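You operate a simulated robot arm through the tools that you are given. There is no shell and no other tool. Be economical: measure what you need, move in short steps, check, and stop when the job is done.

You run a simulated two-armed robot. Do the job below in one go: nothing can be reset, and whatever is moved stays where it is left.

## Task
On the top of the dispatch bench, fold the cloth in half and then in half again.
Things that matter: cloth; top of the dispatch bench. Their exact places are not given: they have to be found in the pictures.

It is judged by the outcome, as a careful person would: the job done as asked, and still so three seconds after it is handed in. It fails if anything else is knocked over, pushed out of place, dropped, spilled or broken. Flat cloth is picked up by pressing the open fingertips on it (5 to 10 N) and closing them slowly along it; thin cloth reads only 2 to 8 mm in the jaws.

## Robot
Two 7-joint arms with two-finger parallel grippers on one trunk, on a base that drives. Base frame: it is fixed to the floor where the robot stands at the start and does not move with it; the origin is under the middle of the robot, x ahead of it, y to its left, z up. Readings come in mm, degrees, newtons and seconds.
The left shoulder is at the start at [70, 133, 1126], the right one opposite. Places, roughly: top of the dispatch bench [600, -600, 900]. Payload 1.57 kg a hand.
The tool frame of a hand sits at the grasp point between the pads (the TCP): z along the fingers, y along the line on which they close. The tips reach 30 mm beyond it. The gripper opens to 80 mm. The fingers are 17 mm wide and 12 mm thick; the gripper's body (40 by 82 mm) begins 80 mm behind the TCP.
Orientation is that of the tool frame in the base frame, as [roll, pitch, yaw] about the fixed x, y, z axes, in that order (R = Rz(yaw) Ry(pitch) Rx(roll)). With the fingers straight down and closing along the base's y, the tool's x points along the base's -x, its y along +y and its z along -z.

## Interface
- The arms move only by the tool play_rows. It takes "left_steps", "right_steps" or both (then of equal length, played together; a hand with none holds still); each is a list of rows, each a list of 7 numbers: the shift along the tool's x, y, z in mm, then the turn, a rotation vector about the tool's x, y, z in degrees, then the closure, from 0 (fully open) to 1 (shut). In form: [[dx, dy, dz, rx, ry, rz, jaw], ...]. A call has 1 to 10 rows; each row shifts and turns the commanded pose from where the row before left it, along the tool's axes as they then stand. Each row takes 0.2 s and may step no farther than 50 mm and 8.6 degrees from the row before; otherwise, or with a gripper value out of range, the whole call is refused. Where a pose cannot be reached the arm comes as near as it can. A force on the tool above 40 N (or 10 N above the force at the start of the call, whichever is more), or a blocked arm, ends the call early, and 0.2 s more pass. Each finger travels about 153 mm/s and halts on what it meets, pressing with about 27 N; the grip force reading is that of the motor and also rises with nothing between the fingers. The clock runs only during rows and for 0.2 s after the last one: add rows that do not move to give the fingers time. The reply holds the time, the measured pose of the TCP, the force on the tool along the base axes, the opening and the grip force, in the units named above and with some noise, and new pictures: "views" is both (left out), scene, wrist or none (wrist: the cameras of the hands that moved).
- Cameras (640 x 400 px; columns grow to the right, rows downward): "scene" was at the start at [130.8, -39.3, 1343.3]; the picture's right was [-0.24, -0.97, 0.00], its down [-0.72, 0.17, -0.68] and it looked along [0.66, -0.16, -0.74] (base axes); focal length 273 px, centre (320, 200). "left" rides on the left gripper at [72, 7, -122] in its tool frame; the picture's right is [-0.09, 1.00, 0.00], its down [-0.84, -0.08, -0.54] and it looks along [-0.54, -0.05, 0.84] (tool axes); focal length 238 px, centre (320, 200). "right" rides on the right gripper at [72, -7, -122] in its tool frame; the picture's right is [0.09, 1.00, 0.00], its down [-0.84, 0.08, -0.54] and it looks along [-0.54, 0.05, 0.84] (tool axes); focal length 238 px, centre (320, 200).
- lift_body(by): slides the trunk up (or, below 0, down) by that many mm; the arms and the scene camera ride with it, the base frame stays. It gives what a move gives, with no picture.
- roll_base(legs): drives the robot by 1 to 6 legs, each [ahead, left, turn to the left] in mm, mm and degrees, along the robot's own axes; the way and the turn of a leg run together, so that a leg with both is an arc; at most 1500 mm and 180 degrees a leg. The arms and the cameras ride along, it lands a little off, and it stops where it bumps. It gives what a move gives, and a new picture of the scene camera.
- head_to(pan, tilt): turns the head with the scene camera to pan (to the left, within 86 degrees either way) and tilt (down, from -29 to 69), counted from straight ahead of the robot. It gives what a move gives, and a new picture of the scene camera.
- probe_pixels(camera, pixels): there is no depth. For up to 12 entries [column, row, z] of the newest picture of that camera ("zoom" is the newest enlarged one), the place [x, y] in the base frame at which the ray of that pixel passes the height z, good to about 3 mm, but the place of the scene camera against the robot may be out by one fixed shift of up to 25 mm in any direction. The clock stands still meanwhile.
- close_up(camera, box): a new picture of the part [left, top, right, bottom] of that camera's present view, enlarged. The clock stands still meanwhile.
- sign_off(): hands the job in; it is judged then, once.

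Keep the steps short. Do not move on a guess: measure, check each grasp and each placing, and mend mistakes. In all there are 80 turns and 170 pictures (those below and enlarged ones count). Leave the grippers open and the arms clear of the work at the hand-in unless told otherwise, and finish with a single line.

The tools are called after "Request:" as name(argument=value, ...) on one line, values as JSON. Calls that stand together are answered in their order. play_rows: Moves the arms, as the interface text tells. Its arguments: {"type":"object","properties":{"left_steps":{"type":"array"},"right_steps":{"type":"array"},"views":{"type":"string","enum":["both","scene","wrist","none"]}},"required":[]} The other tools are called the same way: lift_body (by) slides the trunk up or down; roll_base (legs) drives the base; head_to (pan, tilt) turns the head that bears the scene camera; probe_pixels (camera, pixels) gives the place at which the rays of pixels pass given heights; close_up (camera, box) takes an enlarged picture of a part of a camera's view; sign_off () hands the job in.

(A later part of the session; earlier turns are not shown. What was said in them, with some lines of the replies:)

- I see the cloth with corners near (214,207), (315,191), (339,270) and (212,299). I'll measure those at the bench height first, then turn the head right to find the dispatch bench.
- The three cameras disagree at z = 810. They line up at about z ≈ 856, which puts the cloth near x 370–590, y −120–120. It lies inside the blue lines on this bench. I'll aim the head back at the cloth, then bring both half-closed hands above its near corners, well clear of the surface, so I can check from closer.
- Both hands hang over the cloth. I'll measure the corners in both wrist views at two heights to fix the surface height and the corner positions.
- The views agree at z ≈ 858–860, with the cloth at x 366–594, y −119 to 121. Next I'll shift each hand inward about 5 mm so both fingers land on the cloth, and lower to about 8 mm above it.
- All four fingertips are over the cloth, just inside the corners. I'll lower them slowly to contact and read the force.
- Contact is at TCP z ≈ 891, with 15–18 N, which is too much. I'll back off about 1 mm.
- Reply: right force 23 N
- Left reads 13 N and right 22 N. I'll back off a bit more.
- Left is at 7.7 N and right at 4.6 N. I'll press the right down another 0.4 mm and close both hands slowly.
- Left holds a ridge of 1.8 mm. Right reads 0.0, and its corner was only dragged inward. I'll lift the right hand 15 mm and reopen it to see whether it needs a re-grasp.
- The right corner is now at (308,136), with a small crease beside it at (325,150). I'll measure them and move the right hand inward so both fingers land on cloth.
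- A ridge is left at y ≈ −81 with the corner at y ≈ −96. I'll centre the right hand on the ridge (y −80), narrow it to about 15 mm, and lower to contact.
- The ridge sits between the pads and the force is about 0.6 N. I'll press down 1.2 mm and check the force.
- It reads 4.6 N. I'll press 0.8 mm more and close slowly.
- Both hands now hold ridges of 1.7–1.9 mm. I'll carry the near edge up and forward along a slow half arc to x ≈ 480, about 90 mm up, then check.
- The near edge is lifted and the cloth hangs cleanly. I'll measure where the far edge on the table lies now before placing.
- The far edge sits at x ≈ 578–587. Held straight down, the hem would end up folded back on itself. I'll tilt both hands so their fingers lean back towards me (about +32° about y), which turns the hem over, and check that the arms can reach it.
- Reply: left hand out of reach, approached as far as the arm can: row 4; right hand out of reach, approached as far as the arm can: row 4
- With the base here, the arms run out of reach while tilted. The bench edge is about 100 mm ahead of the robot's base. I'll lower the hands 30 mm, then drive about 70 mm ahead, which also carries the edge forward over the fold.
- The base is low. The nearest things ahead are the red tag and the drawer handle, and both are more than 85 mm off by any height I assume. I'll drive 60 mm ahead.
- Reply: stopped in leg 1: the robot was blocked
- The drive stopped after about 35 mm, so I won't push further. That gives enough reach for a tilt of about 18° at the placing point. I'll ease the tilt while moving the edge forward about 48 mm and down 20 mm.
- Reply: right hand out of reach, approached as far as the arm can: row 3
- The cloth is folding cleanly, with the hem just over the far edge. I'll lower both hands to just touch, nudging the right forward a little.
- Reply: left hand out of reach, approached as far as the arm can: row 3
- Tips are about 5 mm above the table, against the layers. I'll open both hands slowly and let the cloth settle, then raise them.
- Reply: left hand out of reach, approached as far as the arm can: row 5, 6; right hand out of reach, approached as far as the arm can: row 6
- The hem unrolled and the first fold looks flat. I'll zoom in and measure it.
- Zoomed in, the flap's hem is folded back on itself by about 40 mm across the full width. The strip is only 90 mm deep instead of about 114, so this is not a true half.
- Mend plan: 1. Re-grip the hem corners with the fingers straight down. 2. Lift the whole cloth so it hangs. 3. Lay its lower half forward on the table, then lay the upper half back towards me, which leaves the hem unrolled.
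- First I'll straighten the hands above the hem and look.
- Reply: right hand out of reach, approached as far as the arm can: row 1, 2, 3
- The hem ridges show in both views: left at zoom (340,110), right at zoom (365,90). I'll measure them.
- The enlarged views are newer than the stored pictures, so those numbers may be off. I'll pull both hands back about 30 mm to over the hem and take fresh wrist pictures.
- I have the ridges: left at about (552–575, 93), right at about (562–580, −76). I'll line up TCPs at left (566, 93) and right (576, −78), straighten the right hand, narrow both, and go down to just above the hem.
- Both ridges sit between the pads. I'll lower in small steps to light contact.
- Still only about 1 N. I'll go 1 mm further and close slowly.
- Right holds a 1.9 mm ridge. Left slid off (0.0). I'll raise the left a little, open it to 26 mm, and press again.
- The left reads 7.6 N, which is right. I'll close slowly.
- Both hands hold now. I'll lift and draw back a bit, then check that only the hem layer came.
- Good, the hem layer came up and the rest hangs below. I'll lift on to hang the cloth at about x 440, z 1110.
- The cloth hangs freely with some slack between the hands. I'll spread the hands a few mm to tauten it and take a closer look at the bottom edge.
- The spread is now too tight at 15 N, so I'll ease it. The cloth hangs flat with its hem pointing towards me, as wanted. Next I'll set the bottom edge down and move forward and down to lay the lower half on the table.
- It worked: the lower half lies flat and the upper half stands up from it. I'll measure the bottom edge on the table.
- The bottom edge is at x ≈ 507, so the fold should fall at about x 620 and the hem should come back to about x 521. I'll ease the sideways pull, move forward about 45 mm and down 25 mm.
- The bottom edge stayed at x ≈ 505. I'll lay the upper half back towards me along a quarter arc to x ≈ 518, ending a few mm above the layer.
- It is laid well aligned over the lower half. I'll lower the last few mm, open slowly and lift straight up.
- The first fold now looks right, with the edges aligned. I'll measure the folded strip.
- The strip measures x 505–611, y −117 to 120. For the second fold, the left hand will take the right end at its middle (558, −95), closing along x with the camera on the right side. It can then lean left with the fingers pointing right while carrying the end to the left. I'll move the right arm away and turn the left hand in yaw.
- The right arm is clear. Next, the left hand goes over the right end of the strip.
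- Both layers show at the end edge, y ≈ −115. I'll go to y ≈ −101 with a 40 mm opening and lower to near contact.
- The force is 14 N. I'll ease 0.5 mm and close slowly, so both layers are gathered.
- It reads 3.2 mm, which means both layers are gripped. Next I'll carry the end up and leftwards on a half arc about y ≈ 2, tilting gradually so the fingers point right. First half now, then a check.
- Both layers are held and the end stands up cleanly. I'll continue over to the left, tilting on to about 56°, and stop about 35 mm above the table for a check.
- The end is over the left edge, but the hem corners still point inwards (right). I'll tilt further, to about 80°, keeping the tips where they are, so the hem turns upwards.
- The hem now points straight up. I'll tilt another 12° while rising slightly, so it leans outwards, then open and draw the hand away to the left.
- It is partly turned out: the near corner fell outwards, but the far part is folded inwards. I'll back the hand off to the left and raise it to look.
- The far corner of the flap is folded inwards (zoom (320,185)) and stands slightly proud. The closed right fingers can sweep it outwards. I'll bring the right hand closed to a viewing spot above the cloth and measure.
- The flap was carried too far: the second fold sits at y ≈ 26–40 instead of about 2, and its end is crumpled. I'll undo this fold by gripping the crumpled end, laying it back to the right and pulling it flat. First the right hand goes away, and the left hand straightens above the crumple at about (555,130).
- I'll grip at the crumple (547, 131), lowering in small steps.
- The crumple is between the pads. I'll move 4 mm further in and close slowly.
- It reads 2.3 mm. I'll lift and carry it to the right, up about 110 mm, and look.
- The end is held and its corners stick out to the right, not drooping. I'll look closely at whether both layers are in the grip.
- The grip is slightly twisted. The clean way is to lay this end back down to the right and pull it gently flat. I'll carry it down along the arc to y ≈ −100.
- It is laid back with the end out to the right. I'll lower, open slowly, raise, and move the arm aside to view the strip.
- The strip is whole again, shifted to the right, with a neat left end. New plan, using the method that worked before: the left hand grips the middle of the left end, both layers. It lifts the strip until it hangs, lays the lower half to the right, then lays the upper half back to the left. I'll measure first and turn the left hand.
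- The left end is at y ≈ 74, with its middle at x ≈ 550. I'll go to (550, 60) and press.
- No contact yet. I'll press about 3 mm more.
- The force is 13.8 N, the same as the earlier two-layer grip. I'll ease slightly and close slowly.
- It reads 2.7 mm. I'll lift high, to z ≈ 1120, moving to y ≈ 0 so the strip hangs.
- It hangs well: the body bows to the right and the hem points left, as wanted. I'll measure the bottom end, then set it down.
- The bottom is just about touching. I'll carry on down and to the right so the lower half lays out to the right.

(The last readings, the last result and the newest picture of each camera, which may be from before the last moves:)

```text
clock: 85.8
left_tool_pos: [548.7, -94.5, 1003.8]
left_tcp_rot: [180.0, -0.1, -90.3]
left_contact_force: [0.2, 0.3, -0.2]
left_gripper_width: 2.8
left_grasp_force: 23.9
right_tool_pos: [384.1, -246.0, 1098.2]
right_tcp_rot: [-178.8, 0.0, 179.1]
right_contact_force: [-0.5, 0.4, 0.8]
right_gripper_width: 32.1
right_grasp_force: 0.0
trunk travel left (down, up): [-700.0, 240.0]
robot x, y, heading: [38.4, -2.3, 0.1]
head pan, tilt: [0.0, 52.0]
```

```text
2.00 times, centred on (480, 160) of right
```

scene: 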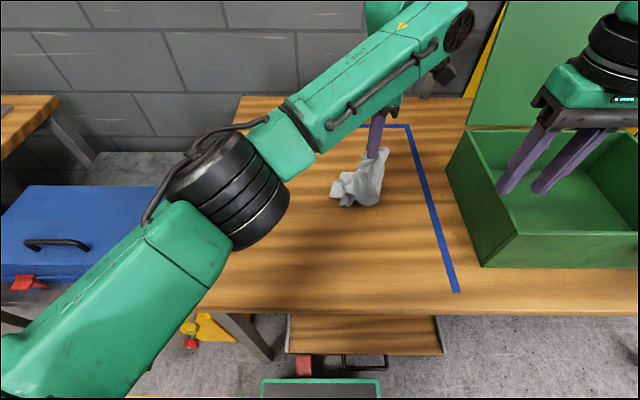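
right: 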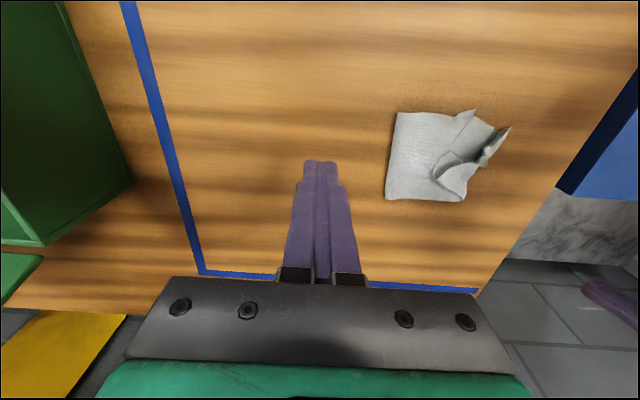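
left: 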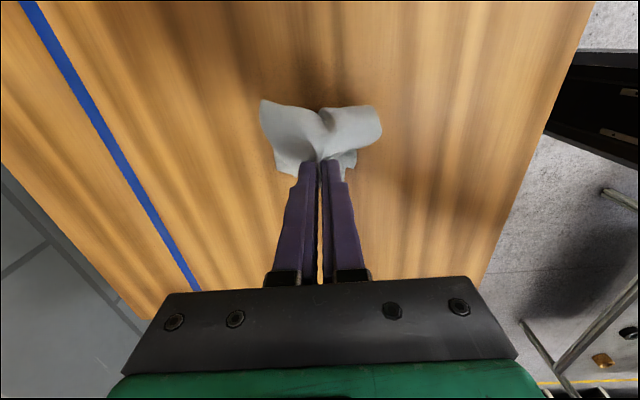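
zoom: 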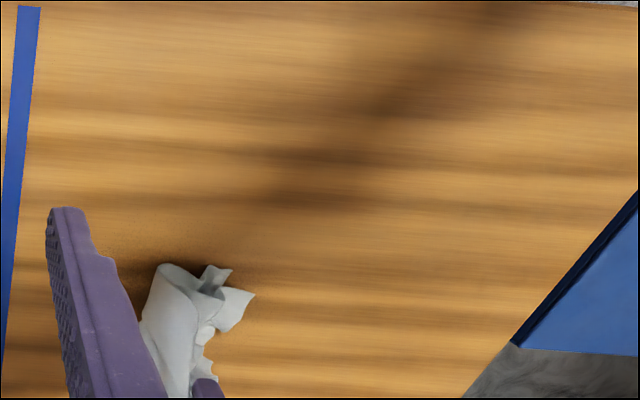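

The bottom end lies around y ≈ −20 to −50 and the cloth bends up at about y −128. I'll shift 30 mm further right and down, then lay the upper half back to the left, ending near y ≈ −50.

Request:
play_rows(left_steps=[[10, 0, 8, 0, 0, 0, 1], [12, 0, 10, 0, 0, 0, 1], [10, 0, 10, 0, 0, 0, 1], [-8, 0, 4, 0, 0, 0, 1], [-14, 0, 8, 0, 0, 0, 1], [-16, 0, 12, 0, 0, 0, 1], [-15, 0, 15, 0, 0, 0, 1], [-12, 0, 16, 0, 0, 0, 1], [-8, 0, 14, 0, 0, 0, 1], [0, 0, 0, 0, 0, 0, 1]])

Request:
close_up(camera="scene", box=[260, 110, 430, 240])

```text
clock: 88.0
left_tool_pos: [550.3, -40.5, 901.0]
left_tcp_rot: [179.9, -0.1, -90.2]
left_contact_force: [-0.1, -1.0, 0.0]
left_gripper_width: 2.5
left_grasp_force: 24.4
left hand out of reach, approached as far as the arm can: row 3
right_tool_pos: [383.2, -245.8, 1098.7]
right_tcp_rot: [-178.8, 0.0, 179.1]
right_contact_force: [0.5, -0.5, 0.2]
right_gripper_width: 32.1
right_grasp_force: 0.1
trunk travel left (down, up): [-700.0, 240.0]
robot x, y, heading: [36.3, -2.1, 0.3]
head pan, tilt: [0.0, 52.0]
```

scene: 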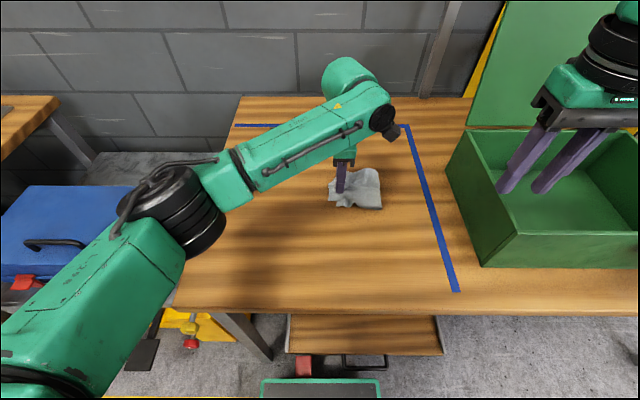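
left: 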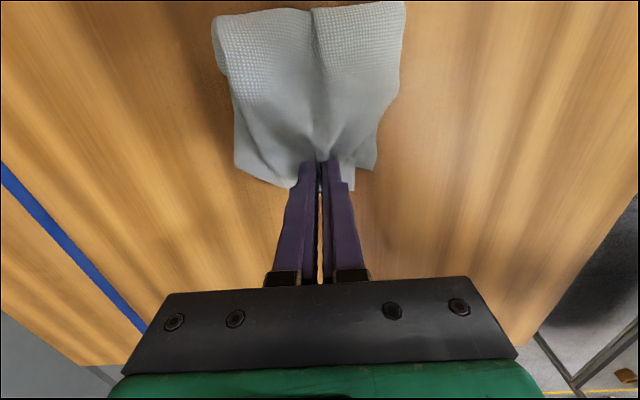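

```text
3.08 times, centred on (345, 175) of scene
```

zoom: 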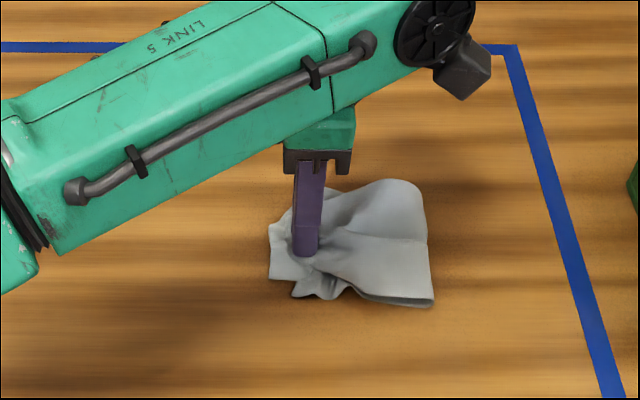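

This looks good: the upper half lies over the lower, folded edge on the right. I'll lower the last few mm, release slowly and lift clear.

Request:
play_rows(left_steps=[[0, 0, 5, 0, 0, 0, 1], [0, 0, 1, 0, 0, 0, 0.95], [0, 0, 0, 0, 0, 0, 0.9], [0, 0, 0, 0, 0, 0, 0.8], [0, 0, 0, 0, 0, 0, 0.65], [0, 0, -8, 0, 0, 0, 0.65], [0, 0, -25, 0, 0, 0, 0.65], [0, 0, -30, 0, 0, 0, 0.65], [-40, 0, -20, 0, 0, 0, 0.3], [-45, 0, 0, 0, 0, 0, 0.3]], views="wrist")

Request:
play_rows(left_steps=[[-45, 5, -5, 0, 0, 0, 0], [-45, 10, -5, 0, 0, 0, 0], [-30, 10, -5, 0, 0, 0, 0], [0, 0, 0, 0, 0, 0, 0]], views="scene")

Request:
close_up(camera="scene", box=[280, 140, 430, 235])

```text
clock: 90.2
left_tool_pos: [547.5, 46.2, 982.2]
left_tcp_rot: [-180.0, -0.2, -90.4]
left_contact_force: [-0.7, -0.4, 0.0]
left_gripper_width: 56.2
left_grasp_force: 0.0
right_tool_pos: [383.1, -244.9, 1099.4]
right_tcp_rot: [-178.7, 0.0, 179.1]
right_contact_force: [-0.2, -0.8, 0.9]
right_gripper_width: 32.1
right_grasp_force: 0.1
trunk travel left (down, up): [-700.0, 240.0]
robot x, y, heading: [36.3, 2.3, 0.3]
head pan, tilt: [0.0, 52.0]
```

left: 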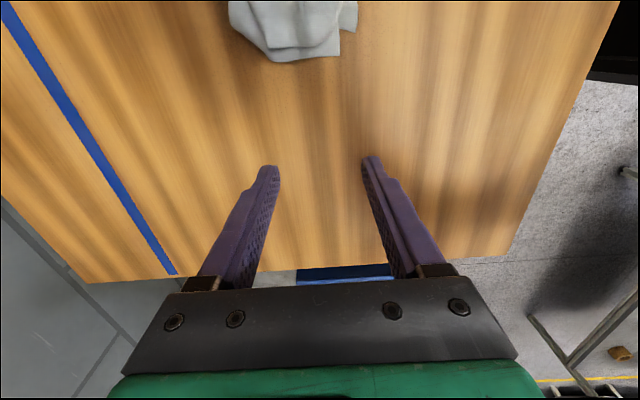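

```text
clock: 91.2
left_tool_pos: [524.2, 164.9, 990.6]
left_tcp_rot: [179.9, -0.1, -90.3]
left_contact_force: [-1.6, 0.4, 0.1]
left_gripper_width: 79.9
left_grasp_force: 0.0
right_tool_pos: [383.1, -246.4, 1097.3]
right_tcp_rot: [-178.8, 0.0, 179.1]
right_contact_force: [0.5, -0.5, -0.4]
right_gripper_width: 32.2
right_grasp_force: 0.0
trunk travel left (down, up): [-700.0, 240.0]
robot x, y, heading: [35.2, -4.1, 0.6]
head pan, tilt: [0.0, 52.0]
```

scene: 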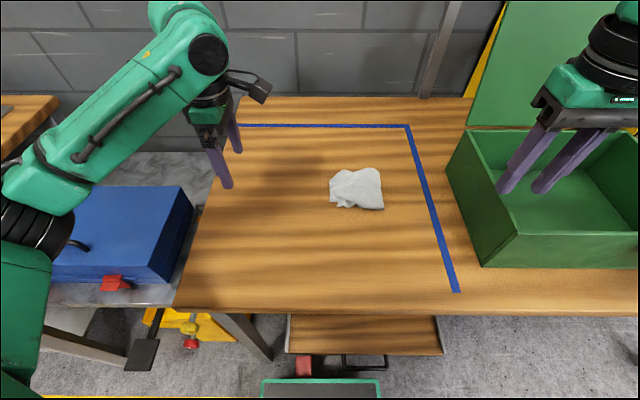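

```text
4.21 times, centred on (355, 188) of scene
5 turns are left
```

zoom: 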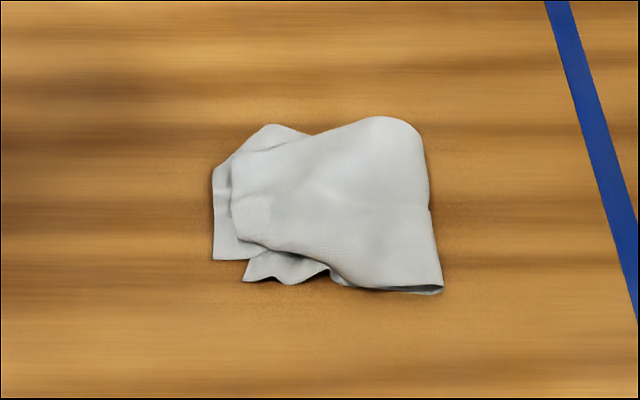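

The cloth is folded twice: four layers, about 120 × 110 mm, inside the blue lines and with nothing else disturbed. Only a few turns remain, so I'll open the right gripper fully, leave both arms clear and let everything settle.

Request:
play_rows(left_steps=[[0, 0, -15, 0, 0, 0, 0], [0, 0, -15, 0, 0, 0, 0], [0, 0, 0, 0, 0, 0, 0], [0, 0, 0, 0, 0, 0, 0]], right_steps=[[0, 0, 0, 0, 0, 0, 0.3], [0, 0, 0, 0, 0, 0, 0], [0, 0, 0, 0, 0, 0, 0], [0, 0, 0, 0, 0, 0, 0]], views="scene")

```text
clock: 92.2
left_tool_pos: [525.2, 165.0, 1021.8]
left_tcp_rot: [-180.0, -0.1, -90.2]
left_contact_force: [0.4, -0.3, -0.1]
left_gripper_width: 80.2
left_grasp_force: 0.0
right_tool_pos: [382.6, -245.3, 1096.9]
right_tcp_rot: [-178.7, 0.0, 179.0]
right_contact_force: [1.1, 0.3, 0.2]
right_gripper_width: 80.1
right_grasp_force: 0.0
trunk travel left (down, up): [-700.0, 240.0]
robot x, y, heading: [35.3, -3.0, 0.6]
head pan, tilt: [0.0, 52.0]
4 turns are left
```

scene: 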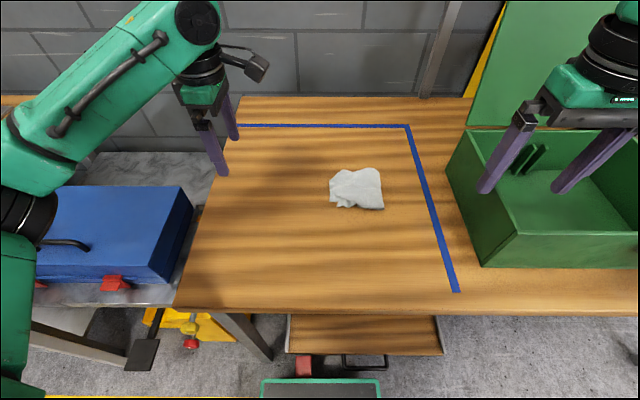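

The cloth is at rest, both grippers are open and the arms are clear, so I'm handing in.

Request:
sign_off()

```text
The job is handed in.
```

The cloth is folded in half twice on the dispatch bench, though its left-end corners are uneven and the far side is not fully flat; the base bumped something under the bench once, and I saw nothing moved.
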